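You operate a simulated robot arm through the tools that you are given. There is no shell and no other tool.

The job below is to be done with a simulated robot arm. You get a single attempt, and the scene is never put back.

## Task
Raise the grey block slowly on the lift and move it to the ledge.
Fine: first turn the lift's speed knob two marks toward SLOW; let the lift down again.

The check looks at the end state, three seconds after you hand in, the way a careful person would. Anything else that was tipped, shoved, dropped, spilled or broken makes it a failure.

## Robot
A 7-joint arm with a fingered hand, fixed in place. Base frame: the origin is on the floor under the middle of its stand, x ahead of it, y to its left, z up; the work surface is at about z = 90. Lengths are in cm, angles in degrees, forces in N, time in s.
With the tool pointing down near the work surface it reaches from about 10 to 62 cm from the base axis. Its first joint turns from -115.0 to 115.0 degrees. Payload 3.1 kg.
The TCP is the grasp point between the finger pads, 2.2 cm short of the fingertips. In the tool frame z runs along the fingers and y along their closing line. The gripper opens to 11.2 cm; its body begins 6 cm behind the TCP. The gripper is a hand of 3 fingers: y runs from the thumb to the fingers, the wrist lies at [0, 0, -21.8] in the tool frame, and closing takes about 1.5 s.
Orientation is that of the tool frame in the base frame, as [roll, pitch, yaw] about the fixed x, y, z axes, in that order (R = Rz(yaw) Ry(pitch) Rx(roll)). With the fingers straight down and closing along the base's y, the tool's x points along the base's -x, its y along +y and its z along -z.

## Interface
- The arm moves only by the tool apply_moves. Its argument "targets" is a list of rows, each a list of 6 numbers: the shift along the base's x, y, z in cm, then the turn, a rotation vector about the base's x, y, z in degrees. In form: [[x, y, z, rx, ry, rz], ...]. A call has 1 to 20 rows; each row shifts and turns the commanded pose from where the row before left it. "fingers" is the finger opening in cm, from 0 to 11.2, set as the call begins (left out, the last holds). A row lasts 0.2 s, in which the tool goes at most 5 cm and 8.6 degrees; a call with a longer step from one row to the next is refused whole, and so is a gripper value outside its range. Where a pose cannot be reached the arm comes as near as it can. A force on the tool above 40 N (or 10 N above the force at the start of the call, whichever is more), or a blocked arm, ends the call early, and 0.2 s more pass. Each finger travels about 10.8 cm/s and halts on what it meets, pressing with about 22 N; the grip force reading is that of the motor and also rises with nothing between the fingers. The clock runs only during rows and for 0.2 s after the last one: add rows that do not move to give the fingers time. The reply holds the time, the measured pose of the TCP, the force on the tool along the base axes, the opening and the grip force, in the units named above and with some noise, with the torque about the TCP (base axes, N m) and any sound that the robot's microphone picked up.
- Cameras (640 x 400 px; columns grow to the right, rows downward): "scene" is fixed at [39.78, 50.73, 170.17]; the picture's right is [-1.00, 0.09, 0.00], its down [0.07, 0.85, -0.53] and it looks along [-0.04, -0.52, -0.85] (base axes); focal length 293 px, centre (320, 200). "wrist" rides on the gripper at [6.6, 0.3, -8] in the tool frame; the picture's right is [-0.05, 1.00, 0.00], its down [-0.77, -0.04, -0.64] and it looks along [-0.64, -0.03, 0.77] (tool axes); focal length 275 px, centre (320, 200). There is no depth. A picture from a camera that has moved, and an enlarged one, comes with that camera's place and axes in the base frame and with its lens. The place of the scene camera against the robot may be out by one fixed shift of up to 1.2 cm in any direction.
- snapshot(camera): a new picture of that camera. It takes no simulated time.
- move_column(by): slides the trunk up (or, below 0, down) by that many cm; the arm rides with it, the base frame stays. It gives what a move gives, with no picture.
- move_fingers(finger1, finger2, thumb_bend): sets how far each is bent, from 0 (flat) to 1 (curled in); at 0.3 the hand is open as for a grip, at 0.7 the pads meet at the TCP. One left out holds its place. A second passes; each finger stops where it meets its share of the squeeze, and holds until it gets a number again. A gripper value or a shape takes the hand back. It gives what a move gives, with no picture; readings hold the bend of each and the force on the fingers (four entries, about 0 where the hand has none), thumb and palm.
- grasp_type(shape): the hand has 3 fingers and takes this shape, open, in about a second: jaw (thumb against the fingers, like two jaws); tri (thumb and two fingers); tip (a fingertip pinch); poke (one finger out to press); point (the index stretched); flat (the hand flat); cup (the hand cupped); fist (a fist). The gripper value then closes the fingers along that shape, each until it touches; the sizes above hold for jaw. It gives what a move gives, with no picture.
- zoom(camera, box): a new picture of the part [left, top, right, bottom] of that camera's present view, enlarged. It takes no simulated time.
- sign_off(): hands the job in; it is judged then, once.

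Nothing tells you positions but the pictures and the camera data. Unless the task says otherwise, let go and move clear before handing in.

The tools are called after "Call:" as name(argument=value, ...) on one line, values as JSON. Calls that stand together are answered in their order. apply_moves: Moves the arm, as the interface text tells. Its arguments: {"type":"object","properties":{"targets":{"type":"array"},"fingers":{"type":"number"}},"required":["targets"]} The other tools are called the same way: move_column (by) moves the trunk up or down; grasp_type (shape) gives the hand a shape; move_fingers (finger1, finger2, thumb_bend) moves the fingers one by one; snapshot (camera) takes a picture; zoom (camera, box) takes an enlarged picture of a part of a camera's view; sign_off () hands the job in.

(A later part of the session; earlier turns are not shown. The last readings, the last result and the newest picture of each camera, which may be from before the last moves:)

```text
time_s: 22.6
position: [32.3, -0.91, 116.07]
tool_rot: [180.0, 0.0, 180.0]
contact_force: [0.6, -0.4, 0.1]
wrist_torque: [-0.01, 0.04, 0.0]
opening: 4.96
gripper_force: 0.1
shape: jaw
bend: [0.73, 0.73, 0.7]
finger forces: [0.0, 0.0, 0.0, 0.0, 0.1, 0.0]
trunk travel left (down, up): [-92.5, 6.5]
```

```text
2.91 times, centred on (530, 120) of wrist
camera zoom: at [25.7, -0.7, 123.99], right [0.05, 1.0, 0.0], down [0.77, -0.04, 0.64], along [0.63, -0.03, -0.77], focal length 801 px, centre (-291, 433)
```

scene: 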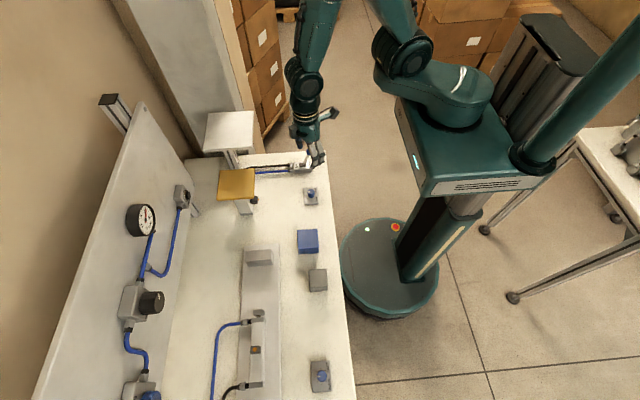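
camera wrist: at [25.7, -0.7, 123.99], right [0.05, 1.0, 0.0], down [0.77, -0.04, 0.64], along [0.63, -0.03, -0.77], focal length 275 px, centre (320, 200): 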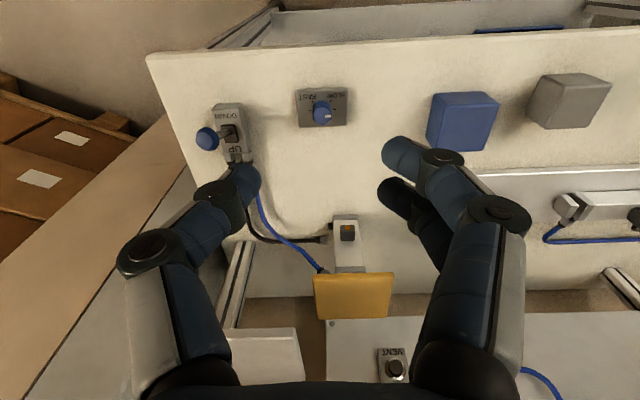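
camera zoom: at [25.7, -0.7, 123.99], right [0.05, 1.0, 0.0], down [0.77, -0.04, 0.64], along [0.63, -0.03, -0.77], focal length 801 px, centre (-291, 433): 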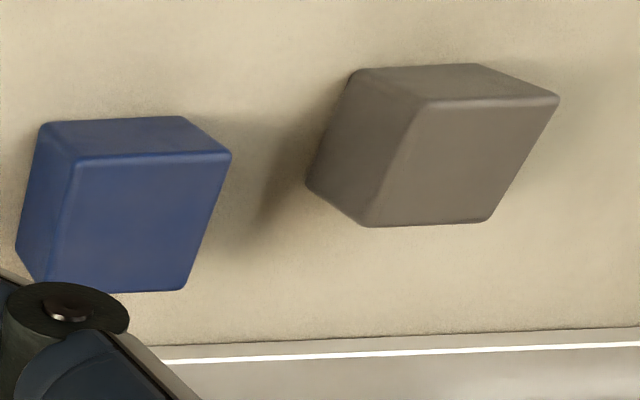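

The pointer has settled exactly on the mark two steps toward SLOW. Next is the grey block, which I measure at about 4.7×4.7×4.1 cm centred on (38.45,27.2); I'll move above it.

Call:
apply_moves(targets=[[0.6, 2.8, -0.8, 0, 0, 0], [0.6, 2.8, -1.2, 0, 0, 0], [0.6, 2.8, -1.2, 0, 0, 0], [0.6, 2.8, -1.2, 0, 0, 0], [0.6, 2.8, -1.2, 0, 0, 0], [0.6, 2.8, -1.2, 0, 0, 0], [0.6, 2.8, -1.2, 0, 0, 0], [0.6, 2.8, -1.0, 0, 0, 0], [0.6, 2.8, -1.0, 0, 0, 0], [0.6, 2.8, -1.0, 0, 0, 0], [0, 0, 0, 0, 0, 0], [0, 0, 0, 0, 0, 0]], fingers=8)

Call:
snapshot(camera="wrist")

Call:
snapshot(camera="scene")

```text
time_s: 25.2
position: [38.44, 27.08, 104.9]
tool_rot: [-180.0, 0.0, -180.0]
contact_force: [0.3, 0.6, -0.5]
wrist_torque: [0.01, 0.0, -0.02]
opening: 7.97
gripper_force: 0.1
shape: jaw
bend: [0.66, 0.66, 0.63]
finger forces: [0.0, 0.0, 0.0, 0.1, 0.0, 0.0]
trunk travel left (down, up): [-92.5, 6.5]
```

```text
taken
camera wrist: at [31.87, 27.34, 112.88], right [0.05, 1.0, 0.0], down [0.77, -0.04, 0.64], along [0.64, -0.03, -0.77], focal length 275 px, centre (320, 200)
```

wrist: 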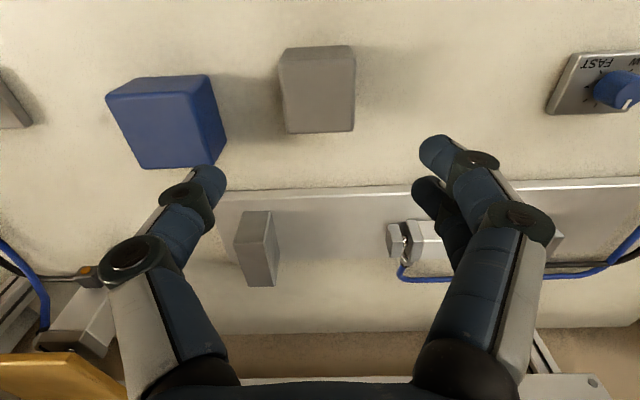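

```text
taken
```

scene: 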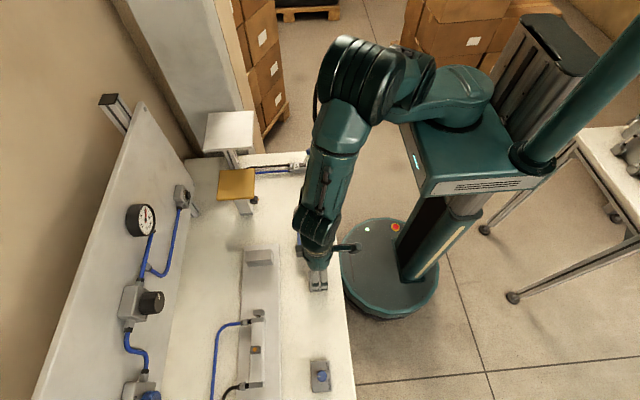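

Call:
zoom(camera="wrist", box=[260, 30, 380, 150])

```text
3.33 times, centred on (320, 90) of wrist
camera zoom: at [31.87, 27.34, 112.88], right [0.05, 1.0, 0.0], down [0.77, -0.04, 0.64], along [0.64, -0.03, -0.77], focal length 918 px, centre (320, 567)
```

zoom: 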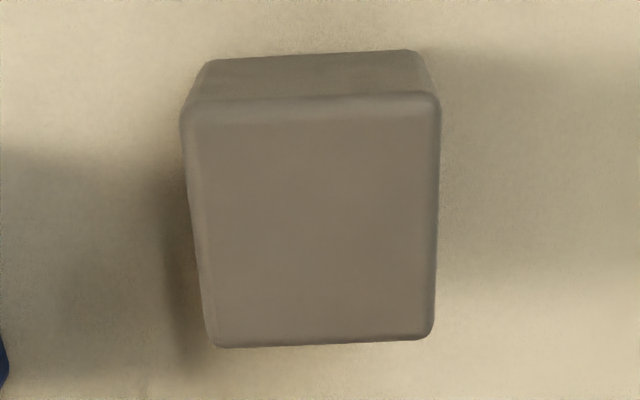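

The block is centred under the hand and aligned with the axes. I'll descend around it to TCP z ≈ 93.

Call:
apply_moves(targets=[[0.08, 0, -2, 0, 0, 0], [0.07, 0, -2, 0, 0, 0], [0, 0, -2, 0, 0, 0], [0, 0, -2, 0, 0, 0], [0, 0, -1.2, 0, 0, 0], [0, 0, -1.0, 0, 0, 0], [0, 0, -0.9, 0, 0, 0], [0, 0, -0.8, 0, 0, 0], [0, 0, 0, 0, 0, 0], [0, 0, 0, 0, 0, 0]])

Call:
snapshot(camera="wrist")

Call:
zoom(camera="scene", box=[270, 210, 370, 310])

```text
time_s: 27.4
position: [38.47, 27.12, 92.94]
tool_rot: [-180.0, 0.0, -180.0]
contact_force: [0.7, 0.5, -0.2]
wrist_torque: [-0.01, 0.0, 0.03]
opening: 7.96
gripper_force: 0.1
shape: jaw
bend: [0.66, 0.66, 0.63]
finger forces: [0.1, 0.0, 0.0, 0.0, 0.0, 0.1]
trunk travel left (down, up): [-92.5, 6.5]
```

```text
taken
camera wrist: at [31.83, 27.27, 100.99], right [0.05, 1.0, 0.0], down [0.77, -0.04, 0.64], along [0.64, -0.03, -0.77], focal length 275 px, centre (320, 200)
```

wrist: 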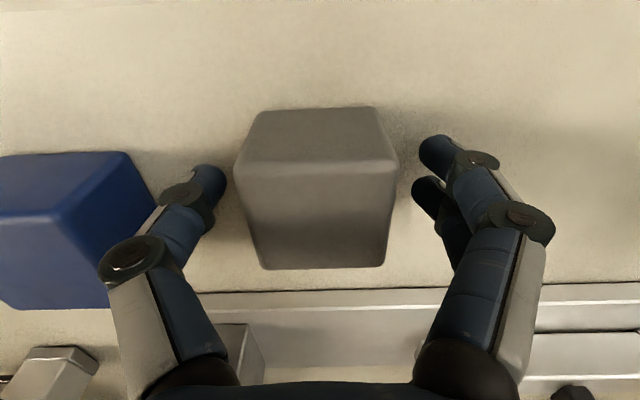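

```text
4.00 times, centred on (320, 260) of scene
camera zoom: at [39.78, 50.73, 170.17], right [-1.0, 0.09, 0.0], down [0.07, 0.85, -0.53], along [-0.04, -0.52, -0.85], focal length 1173 px, centre (320, -40)
```

zoom: 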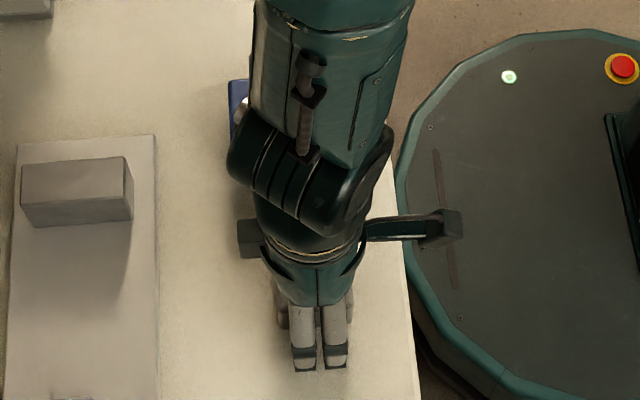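

The block sits between the fingers with clearance. I'll close on it.

Call:
apply_moves(targets=[[0, 0, 0, 0, 0, 0], [0, 0, 0, 0, 0, 0], [0, 0, 0, 0, 0, 0], [0, 0, 0, 0, 0, 0], [0, 0, 0, 0, 0, 0], [0, 0, 0, 0, 0, 0]], fingers=2.5)

Call:
snapshot(camera="wrist")

```text
time_s: 28.8
position: [38.52, 27.01, 92.97]
tool_rot: [180.0, 0.0, 179.9]
contact_force: [-0.2, 0.4, -0.8]
wrist_torque: [-0.01, 0.0, -0.02]
opening: 4.4
gripper_force: 22.5
shape: jaw
bend: [0.73, 0.73, 0.7]
finger forces: [10.1, 10.0, 0.0, 0.1, 19.9, 0.0]
trunk travel left (down, up): [-92.5, 6.5]
```

```text
taken
camera wrist: at [31.84, 27.28, 100.99], right [0.05, 1.0, 0.0], down [0.77, -0.04, 0.64], along [0.64, -0.03, -0.77], focal length 275 px, centre (320, 200)
```

wrist: 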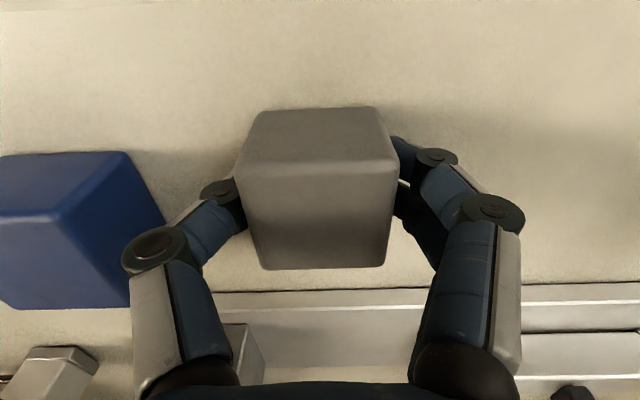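

The grip is good at about 20 N. I'll lift slowly and check that the block holds.

Call:
apply_moves(targets=[[0, 0, 0.5, 0, 0, 0], [0, 0, 1, 0, 0, 0], [0, 0, 1.5, 0, 0, 0], [0, 0, 1.5, 0, 0, 0], [0, 0, 1.5, 0, 0, 0], [0, 0, 1.5, 0, 0, 0], [0, 0, 1.5, 0, 0, 0], [0, 0, 1.5, 0, 0, 0], [0, 0, 1.5, 0, 0, 0], [0, 0, 1.5, 0, 0, 0], [0, 0, 1.5, 0, 0, 0], [0, 0, 1.5, 0, 0, 0], [0, 0, 1.5, 0, 0, 0], [0, 0, 1.5, 0, 0, 0], [0, 0, 1.5, 0, 0, 0], [0, 0, 1.5, 0, 0, 0], [0, 0, 1, 0, 0, 0], [0, 0, 0, 0, 0, 0]])

Call:
snapshot(camera="wrist")

Call:
snapshot(camera="scene")

```text
time_s: 32.6
position: [38.62, 27.18, 116.42]
tool_rot: [-180.0, 0.0, 179.9]
contact_force: [0.9, 0.1, -1.4]
wrist_torque: [0.0, 0.04, 0.0]
opening: 4.38
gripper_force: 21.7
shape: jaw
bend: [0.73, 0.73, 0.7]
finger forces: [10.0, 10.0, 0.1, 0.0, 19.9, 0.0]
trunk travel left (down, up): [-92.5, 6.5]
```

```text
taken
camera wrist: at [31.97, 27.42, 124.45], right [0.05, 1.0, 0.0], down [0.77, -0.04, 0.64], along [0.64, -0.03, -0.77], focal length 275 px, centre (320, 200)
```

wrist: 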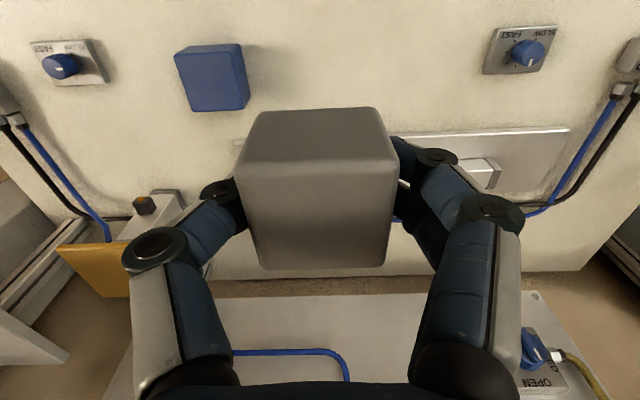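

```text
taken
```

scene: 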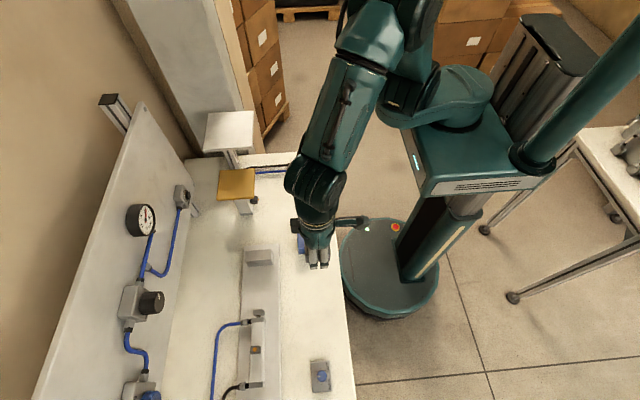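

The block is held securely. I'll carry it toward the platform and stop short to look again.

Call:
apply_moves(targets=[[0.7, -1.4, 0.1, 0, 0, 0], [1.2, -2.3, 0.1, 0, 0, 0], [1.2, -2.3, 0.1, 0, 0, 0], [1.2, -2.3, 0.1, 0, 0, 0], [1.2, -2.3, 0.1, 0, 0, 0], [1.2, -2.3, 0.1, 0, 0, 0], [1.2, -2.3, 0, 0, 0, 0], [1.2, -2.3, 0, 0, 0, 0], [1.2, -2.3, 0, 0, 0, 0], [0.7, -1.9, 0, 0, 0, 0], [0.4, -1.0, 0, 0, 0, 0], [0, 0, 0, 0, 0, 0], [0, 0, 0, 0, 0, 0]])

Call:
snapshot(camera="wrist")

Call:
snapshot(camera="scene")

```text
time_s: 35.4
position: [49.94, 4.34, 117.06]
tool_rot: [180.0, 0.0, 179.9]
contact_force: [1.6, -0.7, -2.2]
wrist_torque: [-0.01, -0.02, 0.0]
opening: 4.37
gripper_force: 21.8
shape: jaw
bend: [0.73, 0.73, 0.7]
finger forces: [10.0, 10.0, 0.0, 0.1, 19.8, 0.1]
trunk travel left (down, up): [-92.5, 6.5]
```

```text
taken
camera wrist: at [43.34, 4.6, 125.05], right [0.05, 1.0, 0.0], down [0.77, -0.04, 0.64], along [0.64, -0.03, -0.77], focal length 275 px, centre (320, 200)
```

wrist: 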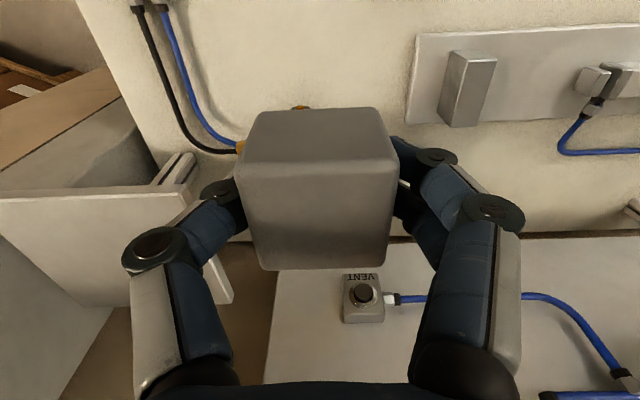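

```text
taken
```

scene: 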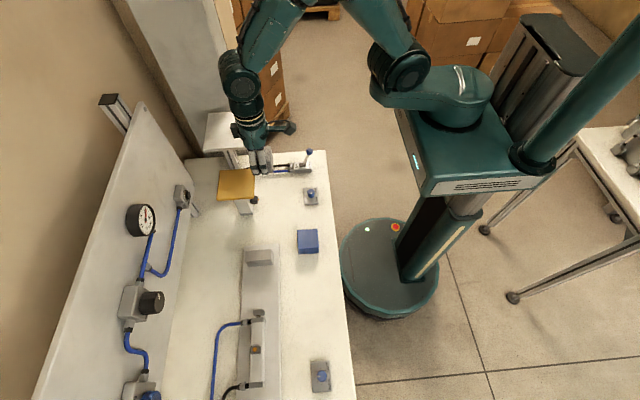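

The scene is clear. With this hand orientation the thumb would pass close to the ledge's edge beside the platform, so I'll first turn the hand -90° here so that it closes along x.

Call:
apply_moves(targets=[[0, 0, 0, 0, 0, -6], [0, 0, 0, 0, 0, -6], [0, 0, 0, 0, 0, -6], [0, 0, 0, 0, 0, -6], [0, 0, 0, 0, 0, -6], [0, 0, 0, 0, 0, -6], [0, 0, 0, 0, 0, -6], [0, 0, 0, 0, 0, -6], [0, 0, 0, 0, 0, -6], [0, 0, 0, 0, 0, -6], [0, 0, 0, 0, 0, -6], [0, 0, 0, 0, 0, -6], [0, 0, 0, 0, 0, -6], [0, 0, 0, 0, 0, -6], [0, 0, 0, 0, 0, -6], [0, 0, 0, 0, 0, 0], [0, 0, 0, 0, 0, 0]])

Call:
snapshot(camera="wrist")

Call:
snapshot(camera="scene")

```text
time_s: 39.0
position: [49.86, 4.3, 117.03]
tool_rot: [180.0, 0.0, 90.0]
contact_force: [0.0, 0.1, -0.9]
wrist_torque: [0.03, 0.02, -0.02]
opening: 4.39
gripper_force: 22.4
shape: jaw
bend: [0.73, 0.73, 0.7]
finger forces: [10.0, 10.1, 0.0, 0.1, 19.8, 0.1]
trunk travel left (down, up): [-92.5, 6.5]
```

```text
taken
camera wrist: at [50.19, 10.96, 125.07], right [1.0, -0.05, 0.0], down [-0.04, -0.77, 0.64], along [-0.03, -0.64, -0.77], focal length 275 px, centre (320, 200)
```

wrist: 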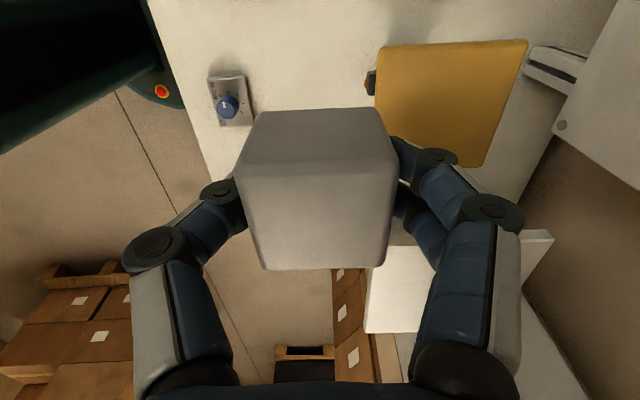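

```text
taken
```

scene: 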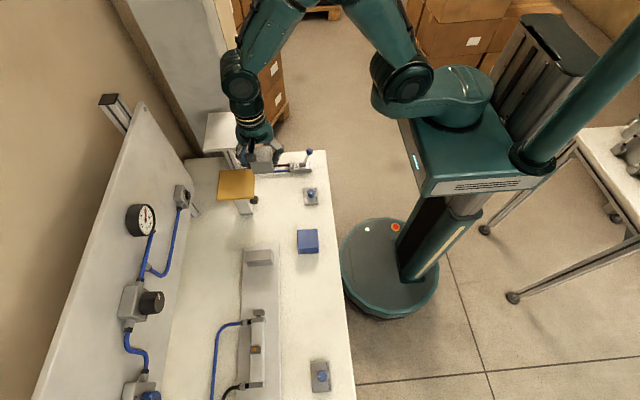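

The platform is clearly visible from here, spanning x 53.9–63.7 and y -3.1–6.8, so its centre is at about (58.8,1.85). I'll carry the block over it and lower it to just above the surface.

Call:
apply_moves(targets=[[1.2, -0.4, 0, 0, 0, 0], [1.5, -0.45, 0, 0, 0, 0], [1.5, -0.4, 0, 0, 0, 0], [1.5, -0.4, 0, 0, 0, 0], [1.5, -0.4, 0, 0, 0, 0], [1.4, -0.4, 0, 0, 0, 0], [0, 0, -1, 0, 0, 0], [0, 0, -1.5, 0, 0, 0], [0, 0, -1.5, 0, 0, 0], [0, 0, -1.5, 0, 0, 0], [0, 0, -1.5, 0, 0, 0], [0, 0, -1, 0, 0, 0], [0, 0, 0, 0, 0, 0], [0, 0, 0, 0, 0, 0]])

Call:
snapshot(camera="wrist")

Call:
zoom(camera="scene", box=[180, 100, 300, 230])

```text
time_s: 42.0
position: [58.6, 2.01, 108.86]
tool_rot: [-180.0, 0.0, 89.8]
contact_force: [0.4, -0.9, -1.9]
wrist_torque: [0.01, -0.02, 0.02]
opening: 4.36
gripper_force: 22.2
shape: jaw
bend: [0.73, 0.73, 0.7]
finger forces: [10.0, 10.0, 0.0, 0.0, 19.9, 0.0]
trunk travel left (down, up): [-92.5, 6.5]
```

```text
taken
camera wrist: at [58.88, 8.59, 117.03], right [1.0, -0.05, 0.0], down [-0.04, -0.77, 0.64], along [-0.03, -0.64, -0.77], focal length 275 px, centre (320, 200)
```

wrist: 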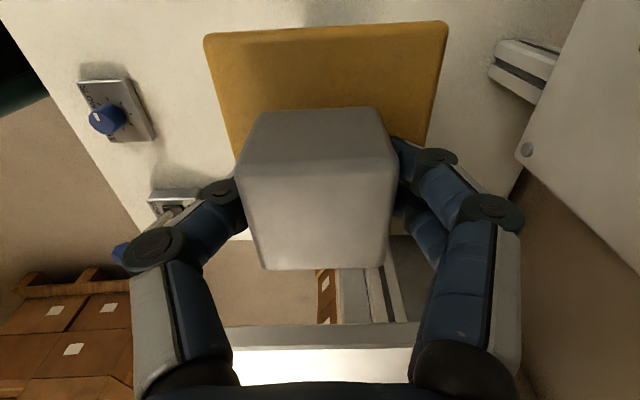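

```text
3.08 times, centred on (240, 165) of scene
camera zoom: at [39.78, 50.73, 170.17], right [-1.0, 0.09, 0.0], down [0.07, 0.85, -0.53], along [-0.04, -0.52, -0.85], focal length 902 px, centre (566, 308)
```

zoom: 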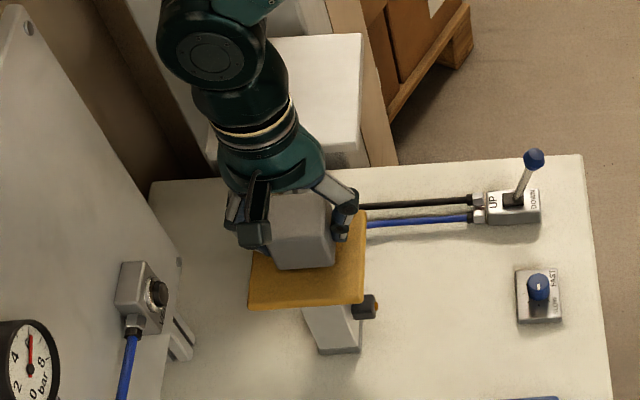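

The block is centred over the platform. I'll lower it in small steps and watch the contact force.

Call:
apply_moves(targets=[[0, 0, -0.3, 0, 0, 0], [0, 0, -0.3, 0, 0, 0], [0, 0, -0.3, 0, 0, 0], [0, 0, -0.2, 0, 0, 0], [0, 0, 0, 0, 0, 0], [0, 0, 0, 0, 0, 0]])

Call:
apply_moves(targets=[[0, 0, -0.15, 0, 0, 0], [0, 0, -0.15, 0, 0, 0], [0, 0, 0, 0, 0, 0]])

```text
time_s: 43.4
position: [58.65, 1.95, 107.89]
tool_rot: [-179.9, 0.0, 90.0]
contact_force: [0.2, 0.5, -1.4]
wrist_torque: [0.02, -0.01, -0.01]
opening: 4.4
gripper_force: 21.7
shape: jaw
bend: [0.73, 0.73, 0.7]
finger forces: [10.1, 10.0, 0.1, 0.1, 19.9, 0.0]
trunk travel left (down, up): [-92.5, 6.5]
```

```text
time_s: 44.2
position: [58.55, 1.85, 107.57]
tool_rot: [-179.9, 0.0, 90.1]
contact_force: [-0.8, 0.4, 0.0]
wrist_torque: [-0.03, 0.02, 0.01]
opening: 4.34
gripper_force: 22.2
shape: jaw
bend: [0.73, 0.73, 0.7]
finger forces: [10.0, 10.0, 0.0, 0.1, 19.9, 0.0]
trunk travel left (down, up): [-92.5, 6.5]
```

Call:
apply_moves(targets=[[0, 0, -0.1, 0, 0, 0], [0, 0, -0.1, 0, 0, 0], [0, 0, 0, 0, 0, 0]])

Call:
zoom(camera="wrist", box=[200, 20, 460, 180])

```text
time_s: 45.0
position: [58.6, 1.87, 107.49]
tool_rot: [179.9, -0.1, 90.0]
contact_force: [1.0, -0.7, 6.7]
wrist_torque: [-0.02, -0.03, -0.02]
opening: 4.39
gripper_force: 21.7
shape: jaw
bend: [0.73, 0.73, 0.7]
finger forces: [10.9, 11.1, 0.0, 0.1, 21.2, 0.1]
trunk travel left (down, up): [-92.5, 6.5]
```

```text
2.46 times, centred on (330, 100) of wrist
camera zoom: at [58.76, 8.44, 115.57], right [1.0, -0.05, 0.0], down [-0.04, -0.77, 0.64], along [-0.03, -0.64, -0.77], focal length 678 px, centre (295, 446)
```

zoom: 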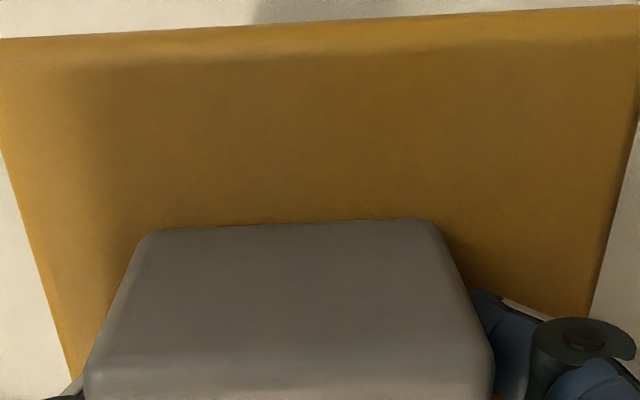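

The block has touched down, with the force up by about 7 N. I'll open the fingers.

Call:
apply_moves(targets=[[0, 0, 0, 0, 0, 0], [0, 0, 0, 0, 0, 0], [0, 0, 0, 0, 0, 0], [0, 0, 0, 0, 0, 0], [0, 0, 0, 0, 0, 0]], fingers=7.5)

Call:
snapshot(camera="wrist")

Call:
zoom(camera="scene", box=[180, 100, 300, 230])

```text
time_s: 46.2
position: [58.53, 1.85, 107.48]
tool_rot: [-180.0, -0.1, 90.0]
contact_force: [-0.1, 1.2, 0.4]
wrist_torque: [0.04, 0.0, 0.03]
opening: 7.49
gripper_force: 0.0
shape: jaw
bend: [0.69, 0.69, 0.66]
finger forces: [0.0, 0.1, 0.1, 0.1, 0.1, 0.0]
trunk travel left (down, up): [-92.5, 6.5]
```

```text
taken
camera wrist: at [58.8, 8.47, 115.51], right [1.0, -0.05, 0.0], down [-0.04, -0.77, 0.64], along [-0.03, -0.64, -0.77], focal length 275 px, centre (320, 200)
```

wrist: 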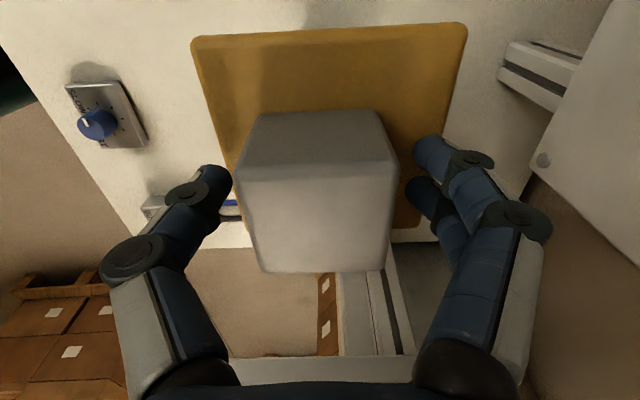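

```text
3.08 times, centred on (240, 165) of scene
camera zoom: at [39.78, 50.73, 170.17], right [-1.0, 0.09, 0.0], down [0.07, 0.85, -0.53], along [-0.04, -0.52, -0.85], focal length 902 px, centre (566, 308)
```

zoom: 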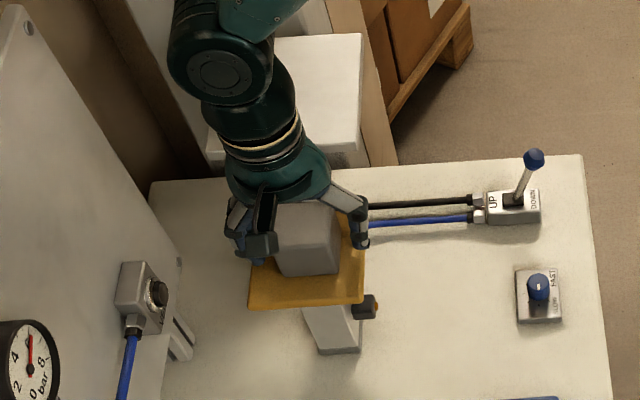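

The block stands free on the platform. I'll rise straight up and check it before going to the lever.

Call:
apply_moves(targets=[[0, 0, 0.5, 0, 0, 0], [0, 0, 1, 0, 0, 0], [0, 0, 1.5, 0, 0, 0], [0, 0, 2, 0, 0, 0], [0, 0, 2, 0, 0, 0], [0, 0, 2, 0, 0, 0], [0, 0, 2, 0, 0, 0], [0, 0, 2, 0, 0, 0], [0, 0, 0, 0, 0, 0]])

Call:
snapshot(camera="wrist")

Call:
zoom(camera="scene", box=[180, 100, 300, 230])

```text
time_s: 48.2
position: [58.55, 1.85, 120.57]
tool_rot: [179.9, 0.0, 90.0]
contact_force: [1.0, -0.4, 0.3]
wrist_torque: [0.02, 0.04, -0.02]
opening: 7.5
gripper_force: 0.1
shape: jaw
bend: [0.69, 0.69, 0.66]
finger forces: [0.0, 0.1, 0.0, 0.0, 0.0, 0.0]
trunk travel left (down, up): [-92.5, 6.5]
```

```text
taken
camera wrist: at [58.84, 8.35, 128.6], right [1.0, -0.05, 0.0], down [-0.04, -0.77, 0.64], along [-0.03, -0.64, -0.77], focal length 275 px, centre (320, 200)
```

wrist: 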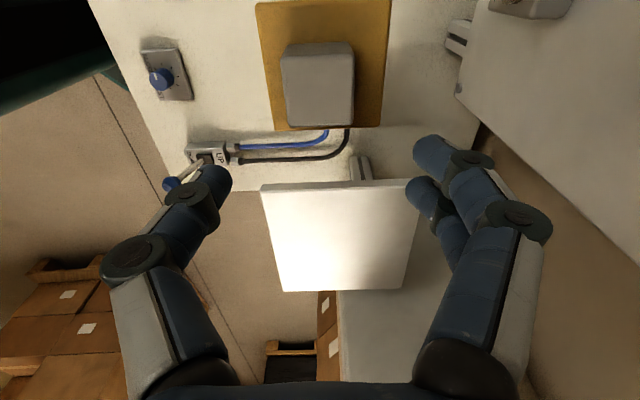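

```text
3.08 times, centred on (240, 165) of scene
camera zoom: at [39.78, 50.73, 170.17], right [-1.0, 0.09, 0.0], down [0.07, 0.85, -0.53], along [-0.04, -0.52, -0.85], focal length 902 px, centre (566, 308)
```

zoom: 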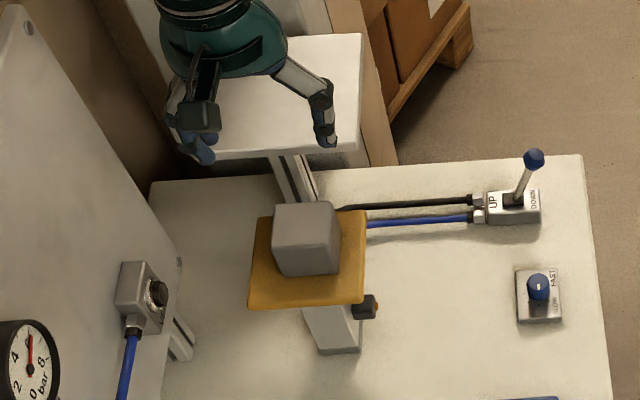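

The block sits squarely on the platform. I'll go over the lift lever, with the hand still closing along x so the thumb can push it to UP and the fingers can later push it to DOWN.

Call:
apply_moves(targets=[[-1.5, -1.0, 0, 0, 0, 0], [-2.3, -1.6, 0, 0, 0, 0], [-2.3, -1.6, 0, 0, 0, 0], [-2.3, -1.6, -0.5, 0, 0, 0], [-2.3, -1.6, -1, 0, 0, 0], [-2.3, -1.6, -1.5, 0, 0, 0], [-2.3, -1.6, -1.5, 0, 0, 0], [-2.3, -1.6, -1.5, 0, 0, 0], [-2.0, -1.4, -1.5, 0, 0, 0], [-0.9, -0.7, -1, 0, 0, 0], [0, 0, 0, 0, 0, 0], [0, 0, 0, 0, 0, 0]], fingers=6)

Call:
snapshot(camera="wrist")

Call:
snapshot(camera="scene")

```text
time_s: 50.8
position: [38.04, -12.52, 111.95]
tool_rot: [-179.9, 0.1, 90.1]
contact_force: [-0.5, -1.2, -0.1]
wrist_torque: [0.01, 0.04, 0.0]
opening: 6.06
gripper_force: 0.1
shape: jaw
bend: [0.72, 0.72, 0.7]
finger forces: [0.0, 0.0, 0.1, 0.0, 0.0, 0.1]
trunk travel left (down, up): [-92.5, 6.5]
```

```text
taken
camera wrist: at [38.25, -5.9, 119.87], right [1.0, -0.05, 0.0], down [-0.04, -0.77, 0.64], along [-0.03, -0.64, -0.77], focal length 275 px, centre (320, 200)
```

wrist: 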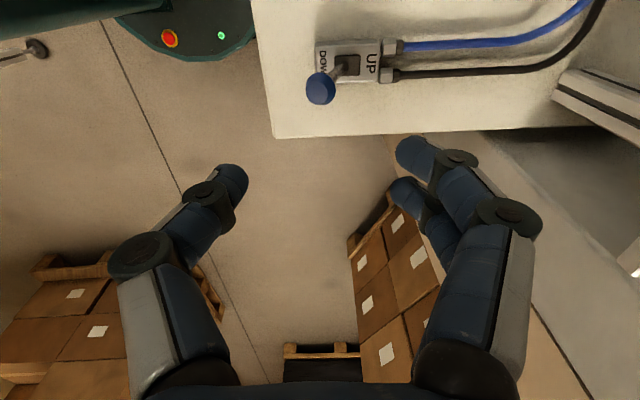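

```text
taken
```

scene: 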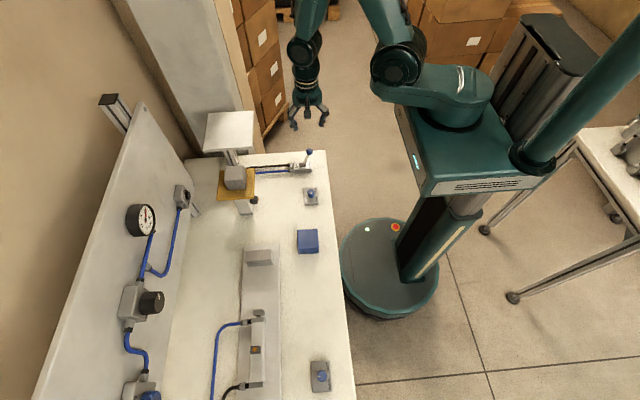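

Call:
zoom(camera="wrist", box=[290, 20, 410, 120])

```text
4.00 times, centred on (350, 70) of wrist
camera zoom: at [38.25, -5.9, 119.87], right [1.0, -0.05, 0.0], down [-0.04, -0.77, 0.64], along [-0.03, -0.64, -0.77], focal length 1101 px, centre (200, 720)
```

zoom: 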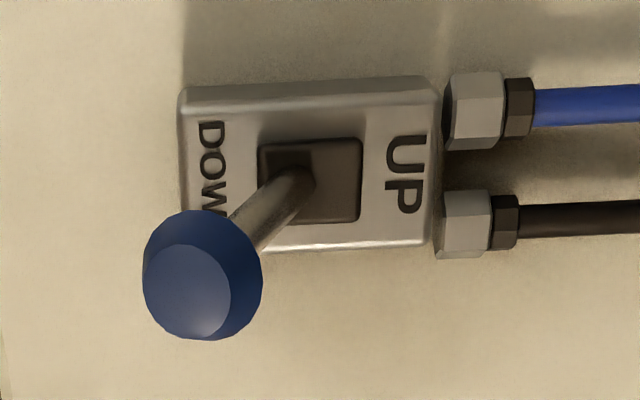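

The TCP is directly above the ball. I'll descend so the ball sits between thumb and fingers.

Call:
apply_moves(targets=[[0, 0, -2, 0, 0, 0], [0, 0, -2, 0, 0, 0], [0, 0, -2, 0, 0, 0], [0, 0, -2, 0, 0, 0], [0, 0, -1.5, 0, 0, 0], [0, 0, -1.5, 0, 0, 0], [0, 0, -1, 0, 0, 0], [0, 0, -1, 0, 0, 0], [0, 0, 0, 0, 0, 0], [0, 0, 0, 0, 0, 0]], fingers=5.5)

Call:
snapshot(camera="wrist")

Call:
zoom(camera="scene", box=[260, 100, 360, 200])

```text
time_s: 53.0
position: [38.09, -12.18, 99.04]
tool_rot: [-180.0, 0.0, 90.1]
contact_force: [0.1, -0.1, -0.1]
wrist_torque: [-0.02, -0.01, -0.03]
opening: 5.58
gripper_force: 0.0
shape: jaw
bend: [0.73, 0.73, 0.7]
finger forces: [0.0, 0.0, 0.0, 0.0, 0.0, 0.0]
trunk travel left (down, up): [-92.5, 6.5]
```

```text
taken
camera wrist: at [38.34, -5.7, 106.96], right [1.0, -0.05, 0.0], down [-0.04, -0.77, 0.64], along [-0.03, -0.64, -0.77], focal length 275 px, centre (320, 200)
```

wrist: 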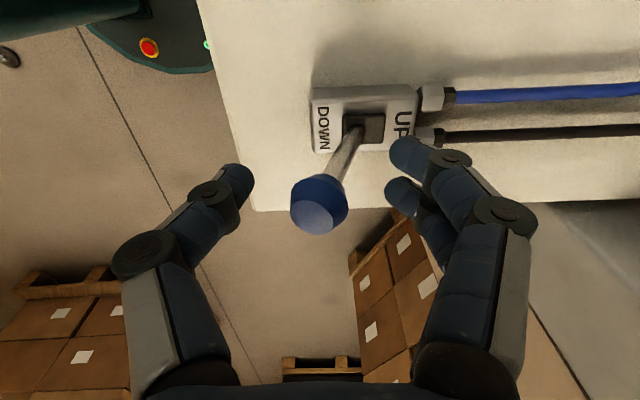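

```text
4.00 times, centred on (310, 150) of scene
camera zoom: at [39.78, 50.73, 170.17], right [-1.0, 0.09, 0.0], down [0.07, 0.85, -0.53], along [-0.04, -0.52, -0.85], focal length 1173 px, centre (360, 400)
```

zoom: 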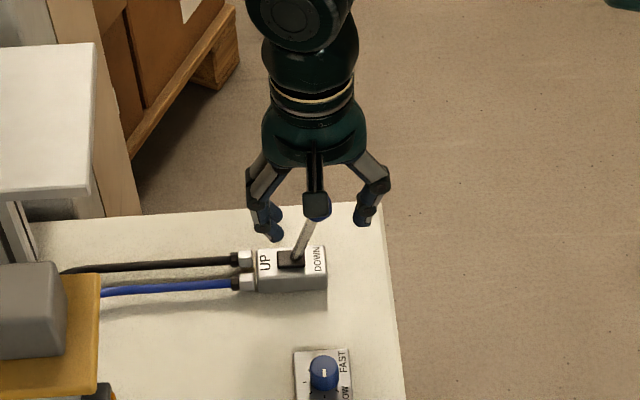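

The ball is centred between thumb and fingers. I'll narrow the cage slightly and push in +x toward UP.

Call:
apply_moves(targets=[[0, -0.2, 0, 0, 0, 0], [0, 0, 0, 0, 0, 0], [0.4, 0, 0, 0, 0, 0], [0.4, 0, 0, 0, 0, 0], [0.4, 0, 0, 0, 0, 0], [0.4, 0, 0, 0, 0, 0], [0.4, 0, 0, 0, 0, 0], [0.4, 0, 0, 0, 0, 0], [0.4, 0, 0, 0, 0, 0], [0.4, 0, 0, 0, 0, 0], [0.4, 0, 0, 0, 0, 0], [0.4, 0, 0, 0, 0, 0], [0.4, 0, 0, 0, 0, 0], [0, 0, 0, 0, 0, 0]], fingers=4.2)

Call:
snapshot(camera="wrist")

Call:
snapshot(camera="scene")

```text
time_s: 56.0
position: [42.38, -12.54, 98.96]
tool_rot: [-180.0, -0.1, 90.1]
contact_force: [-0.3, 0.2, -0.6]
wrist_torque: [0.0, -0.01, 0.0]
opening: 4.27
gripper_force: 0.1
shape: jaw
bend: [0.73, 0.73, 0.7]
finger forces: [0.0, 0.0, 0.1, 0.0, 0.1, 0.1]
trunk travel left (down, up): [-92.5, 6.5]
```

```text
taken
camera wrist: at [42.73, -6.03, 106.97], right [1.0, -0.05, 0.0], down [-0.04, -0.77, 0.64], along [-0.03, -0.64, -0.77], focal length 275 px, centre (320, 200)
```

wrist: 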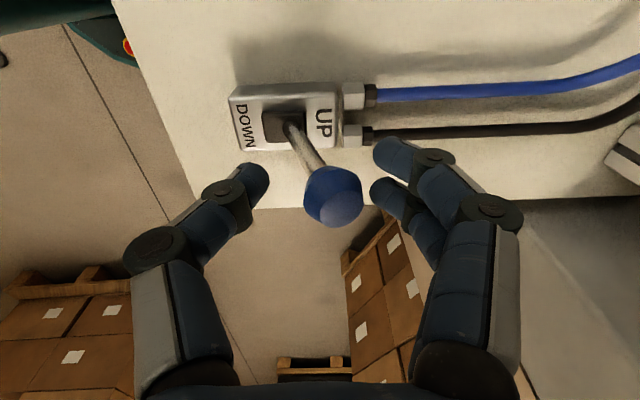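

```text
taken
```

scene: 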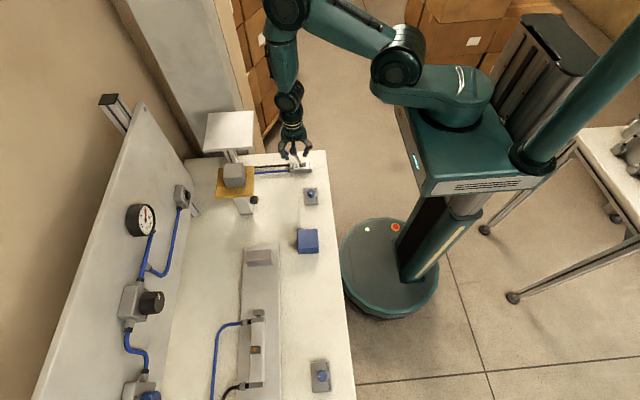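

The lever has snapped over to UP. I'll wait with the hand still and watch the lift rise.

Call:
apply_moves(targets=[[0, 0, 0, 0, 0, 0], [0, 0, 0, 0, 0, 0], [0, 0, 0, 0, 0, 0], [0, 0, 0, 0, 0, 0], [0, 0, 0, 0, 0, 0]])

Call:
zoom(camera="scene", box=[180, 100, 340, 230])

```text
time_s: 57.2
position: [42.57, -12.58, 99.0]
tool_rot: [-179.9, 0.0, 89.9]
contact_force: [0.1, 0.3, -0.2]
wrist_torque: [-0.03, -0.01, -0.01]
opening: 4.27
gripper_force: 0.1
shape: jaw
bend: [0.73, 0.73, 0.7]
finger forces: [0.0, 0.1, 0.0, 0.0, 0.1, 0.0]
trunk travel left (down, up): [-92.5, 6.5]
```

```text
3.08 times, centred on (260, 165) of scene
camera zoom: at [39.78, 50.73, 170.17], right [-1.0, 0.09, 0.0], down [0.07, 0.85, -0.53], along [-0.04, -0.52, -0.85], focal length 902 px, centre (505, 308)
```

zoom: 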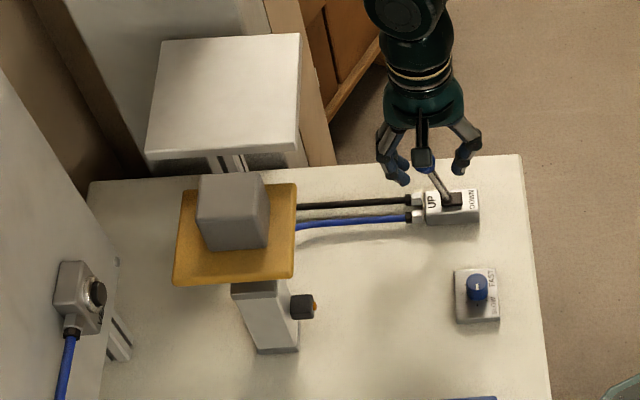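

The platform is rising slowly with the block steady. I'll keep waiting.

Call:
apply_moves(targets=[[0, 0, 0, 0, 0, 0], [0, 0, 0, 0, 0, 0], [0, 0, 0, 0, 0, 0], [0, 0, 0, 0, 0, 0], [0, 0, 0, 0, 0, 0], [0, 0, 0, 0, 0, 0], [0, 0, 0, 0, 0, 0], [0, 0, 0, 0, 0, 0], [0, 0, 0, 0, 0, 0], [0, 0, 0, 0, 0, 0], [0, 0, 0, 0, 0, 0], [0, 0, 0, 0, 0, 0], [0, 0, 0, 0, 0, 0], [0, 0, 0, 0, 0, 0], [0, 0, 0, 0, 0, 0]])

Call:
zoom(camera="scene", box=[180, 100, 340, 230])

```text
time_s: 60.4
position: [42.58, -12.61, 98.98]
tool_rot: [179.9, 0.1, 90.1]
contact_force: [-0.4, 0.8, 0.8]
wrist_torque: [0.0, 0.0, 0.01]
opening: 4.25
gripper_force: 0.0
shape: jaw
bend: [0.73, 0.73, 0.7]
finger forces: [0.0, 0.0, 0.0, 0.1, 0.1, 0.1]
trunk travel left (down, up): [-92.5, 6.5]
```

```text
3.08 times, centred on (260, 165) of scene
camera zoom: at [39.78, 50.73, 170.17], right [-1.0, 0.09, 0.0], down [0.07, 0.85, -0.53], along [-0.04, -0.52, -0.85], focal length 902 px, centre (505, 308)
```

zoom: 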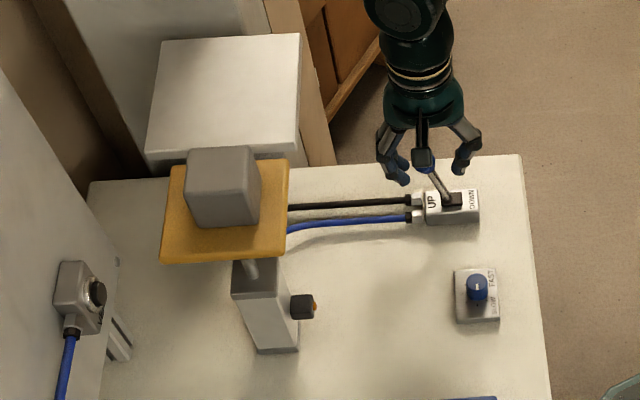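

It is still rising smoothly. While it finishes I'll open the cage, centre it on the ball and lift the hand clear of the lever.

Call:
apply_moves(targets=[[0, 0, 0, 0, 0, 0], [0.25, 0, 0, 0, 0, 0], [0.25, 0, 0, 0, 0, 0], [0, 0, 0.5, 0, 0, 0], [0, 0, 1, 0, 0, 0], [0, 0, 1.5, 0, 0, 0], [0, 0, 2, 0, 0, 0], [0, 0, 2, 0, 0, 0], [0, 0, 2, 0, 0, 0], [0, 0, 2, 0, 0, 0], [0, 0, 2, 0, 0, 0], [0, 0, 0, 0, 0, 0], [0, 0, 0, 0, 0, 0], [0, 0, 0, 0, 0, 0], [0, 0, 0, 0, 0, 0], [0, 0, 0, 0, 0, 0], [0, 0, 0, 0, 0, 0]], fingers=6.5)

Call:
snapshot(camera="wrist")

Call:
zoom(camera="scene", box=[180, 100, 340, 230])

```text
time_s: 64.0
position: [42.94, -12.58, 112.02]
tool_rot: [180.0, 0.0, 90.0]
contact_force: [-0.3, -1.5, -0.4]
wrist_torque: [0.03, -0.01, 0.01]
opening: 6.46
gripper_force: 0.2
shape: jaw
bend: [0.72, 0.72, 0.7]
finger forces: [0.1, 0.0, 0.0, 0.1, 0.0, 0.0]
trunk travel left (down, up): [-92.5, 6.5]
```

```text
taken
camera wrist: at [43.29, -6.11, 119.98], right [1.0, -0.05, 0.0], down [-0.04, -0.77, 0.64], along [-0.03, -0.64, -0.77], focal length 275 px, centre (320, 200)
```

wrist: 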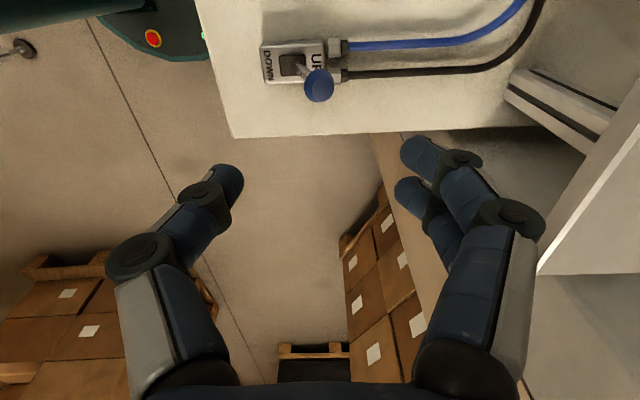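

```text
3.08 times, centred on (260, 165) of scene
camera zoom: at [39.78, 50.73, 170.17], right [-1.0, 0.09, 0.0], down [0.07, 0.85, -0.53], along [-0.04, -0.52, -0.85], focal length 902 px, centre (505, 308)
```

zoom: 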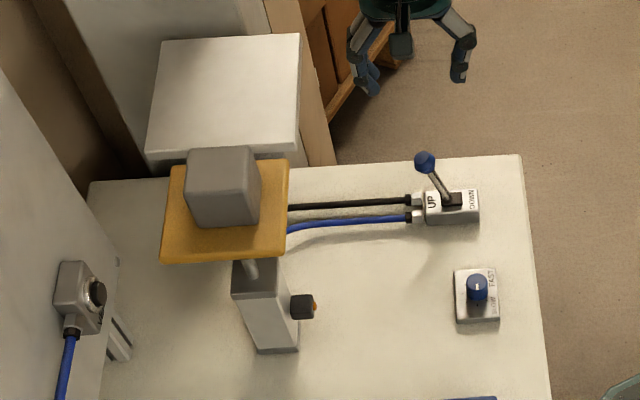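

The platform has stopped at the top, level with the ledge, and the lever stays at UP. I'll raise the hand and go over the block.

Call:
apply_moves(targets=[[0, 0, 2, 0, 0, 0], [0, 0, 2.5, 0, 0, 0], [0, 0, 2.5, 0, 0, 0], [0, 0, 2.5, 0, 0, 0], [0, 0, 2.5, 0, 0, 0], [0.8, 0.7, 1, 0, 0, 0], [1.8, 1.7, 0, 0, 0, 0], [2, 1.8, 0, 0, 0, 0], [2, 1.9, 0, 0, 0, 0], [2, 1.9, 0, 0, 0, 0], [2, 1.9, 0, 0, 0, 0], [2, 1.8, 0, 0, 0, 0], [1.8, 1.6, 0, 0, 0, 0], [1.2, 1.1, 0, 0, 0, 0], [0, 0, 0, 0, 0, 0], [0, 0, 0, 0, 0, 0]], fingers=8)

Call:
snapshot(camera="wrist")

Call:
snapshot(camera="scene")

```text
time_s: 67.4
position: [58.43, 1.8, 124.9]
tool_rot: [-180.0, 0.0, 90.1]
contact_force: [0.5, 0.7, -1.2]
wrist_torque: [-0.01, -0.02, 0.03]
opening: 7.97
gripper_force: 0.0
shape: jaw
bend: [0.66, 0.66, 0.63]
finger forces: [0.0, 0.1, 0.1, 0.1, 0.1, 0.1]
trunk travel left (down, up): [-92.5, 6.5]
```

```text
taken
camera wrist: at [58.7, 8.35, 132.96], right [1.0, -0.05, 0.0], down [-0.04, -0.77, 0.64], along [-0.03, -0.64, -0.77], focal length 275 px, centre (320, 200)
```

wrist: 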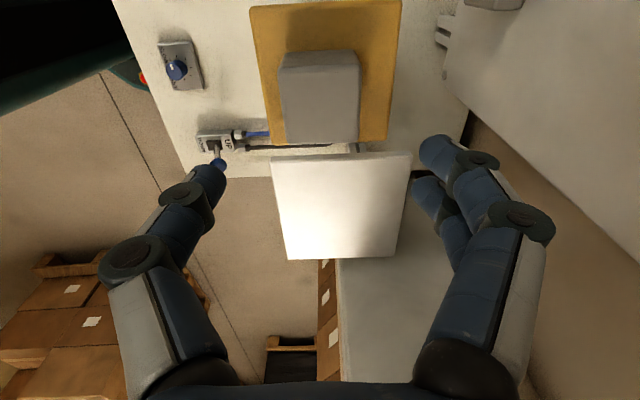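

```text
taken
```

scene: 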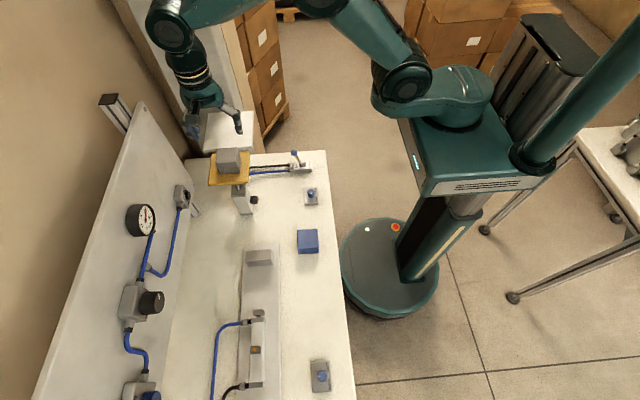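

The raised platform is at z ≈ 111.6, about flush with the ledge. I'll descend around the block.

Call:
apply_moves(targets=[[0.05, 0, -1.5, 0, 0, 0], [0, 0, -1.5, 0, 0, 0], [0, 0, -1.5, 0, 0, 0], [0, 0, -1.5, 0, 0, 0], [0, 0, -1.3, 0, 0, 0], [0, 0, -1, 0, 0, 0], [0, 0, -0.8, 0, 0, 0], [0, 0, -0.6, 0, 0, 0], [0, 0, -0.5, 0, 0, 0], [0, 0, 0, 0, 0, 0], [0, 0, 0, 0, 0, 0]])

Call:
snapshot(camera="wrist")

Call:
zoom(camera="scene", box=[180, 100, 300, 230])

```text
time_s: 69.8
position: [58.6, 1.78, 114.75]
tool_rot: [180.0, 0.0, 90.1]
contact_force: [0.6, -1.4, 1.1]
wrist_torque: [0.01, -0.01, -0.01]
opening: 7.95
gripper_force: 0.0
shape: jaw
bend: [0.66, 0.66, 0.63]
finger forces: [0.0, 0.1, 0.0, 0.0, 0.0, 0.0]
trunk travel left (down, up): [-92.5, 6.5]
```

```text
taken
camera wrist: at [58.88, 8.39, 122.85], right [1.0, -0.05, 0.0], down [-0.04, -0.77, 0.64], along [-0.03, -0.64, -0.77], focal length 275 px, centre (320, 200)
```

wrist: 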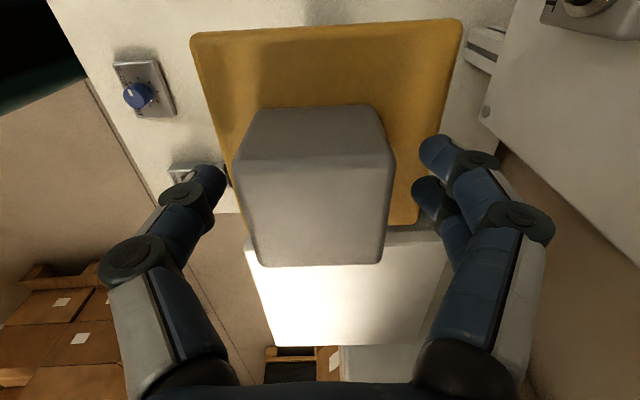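

```text
3.08 times, centred on (240, 165) of scene
camera zoom: at [39.78, 50.73, 170.17], right [-1.0, 0.09, 0.0], down [0.07, 0.85, -0.53], along [-0.04, -0.52, -0.85], focal length 902 px, centre (566, 308)
```

zoom: 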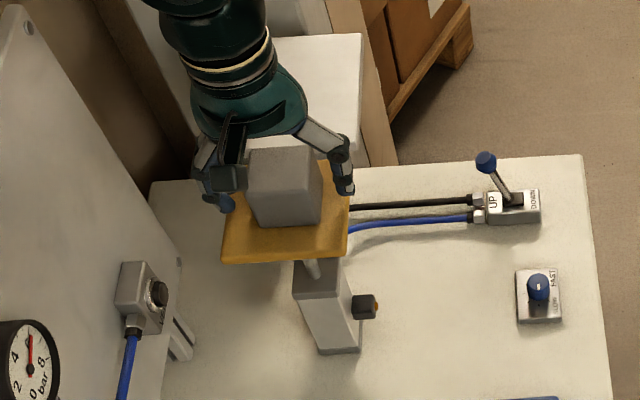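

The block is between the fingers. I'll grip it and lift a little.

Call:
apply_moves(targets=[[0, 0, 0, 0, 0, 0], [0, 0, 0, 0, 0, 0], [0, 0, 0, 0, 0, 0], [0, 0, 0, 0, 0, 0], [0, 0, 0, 0, 0, 0], [0, 0, 0, 0, 0, 0]], fingers=2.5)

Call:
apply_moves(targets=[[0, 0, 0.4, 0, 0, 0], [0, 0, 0.8, 0, 0, 0], [0, 0, 1, 0, 0, 0], [0, 0, 1, 0, 0, 0], [0, 0, 0.8, 0, 0, 0], [0, 0, 0, 0, 0, 0]])

Call:
snapshot(camera="wrist")

Call:
zoom(camera="scene", box=[180, 100, 300, 230])

```text
time_s: 71.2
position: [58.57, 1.88, 114.81]
tool_rot: [-180.0, 0.0, 90.0]
contact_force: [0.3, 0.2, 0.4]
wrist_torque: [-0.02, -0.01, -0.01]
opening: 4.39
gripper_force: 21.5
shape: jaw
bend: [0.73, 0.73, 0.7]
finger forces: [10.0, 10.0, 0.0, 0.0, 20.1, 0.0]
trunk travel left (down, up): [-92.5, 6.5]
```

```text
time_s: 72.6
position: [58.53, 1.87, 118.81]
tool_rot: [180.0, 0.0, 89.9]
contact_force: [-0.7, -0.1, -0.9]
wrist_torque: [-0.02, 0.0, 0.01]
opening: 4.39
gripper_force: 21.7
shape: jaw
bend: [0.73, 0.73, 0.7]
finger forces: [10.0, 10.0, 0.0, 0.0, 20.0, 0.1]
trunk travel left (down, up): [-92.5, 6.5]
```

```text
taken
camera wrist: at [58.88, 8.42, 126.82], right [1.0, -0.05, 0.0], down [-0.04, -0.77, 0.64], along [-0.03, -0.64, -0.77], focal length 275 px, centre (320, 200)
```

wrist: 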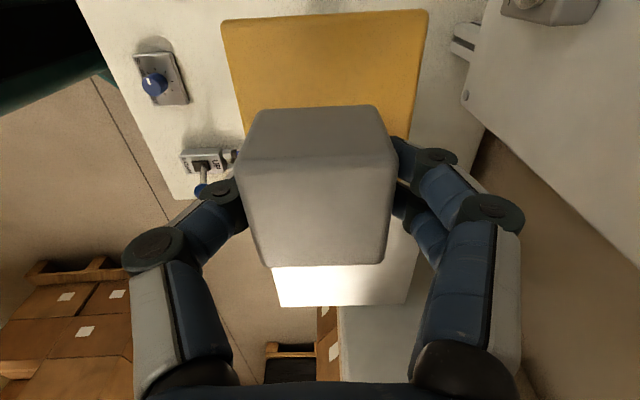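

```text
3.08 times, centred on (240, 165) of scene
camera zoom: at [39.78, 50.73, 170.17], right [-1.0, 0.09, 0.0], down [0.07, 0.85, -0.53], along [-0.04, -0.52, -0.85], focal length 902 px, centre (566, 308)
```

zoom: 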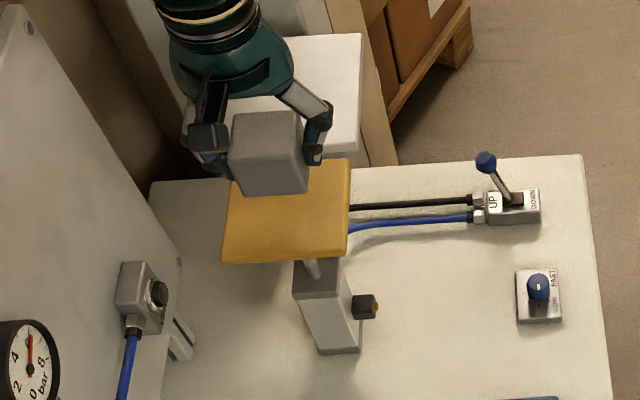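

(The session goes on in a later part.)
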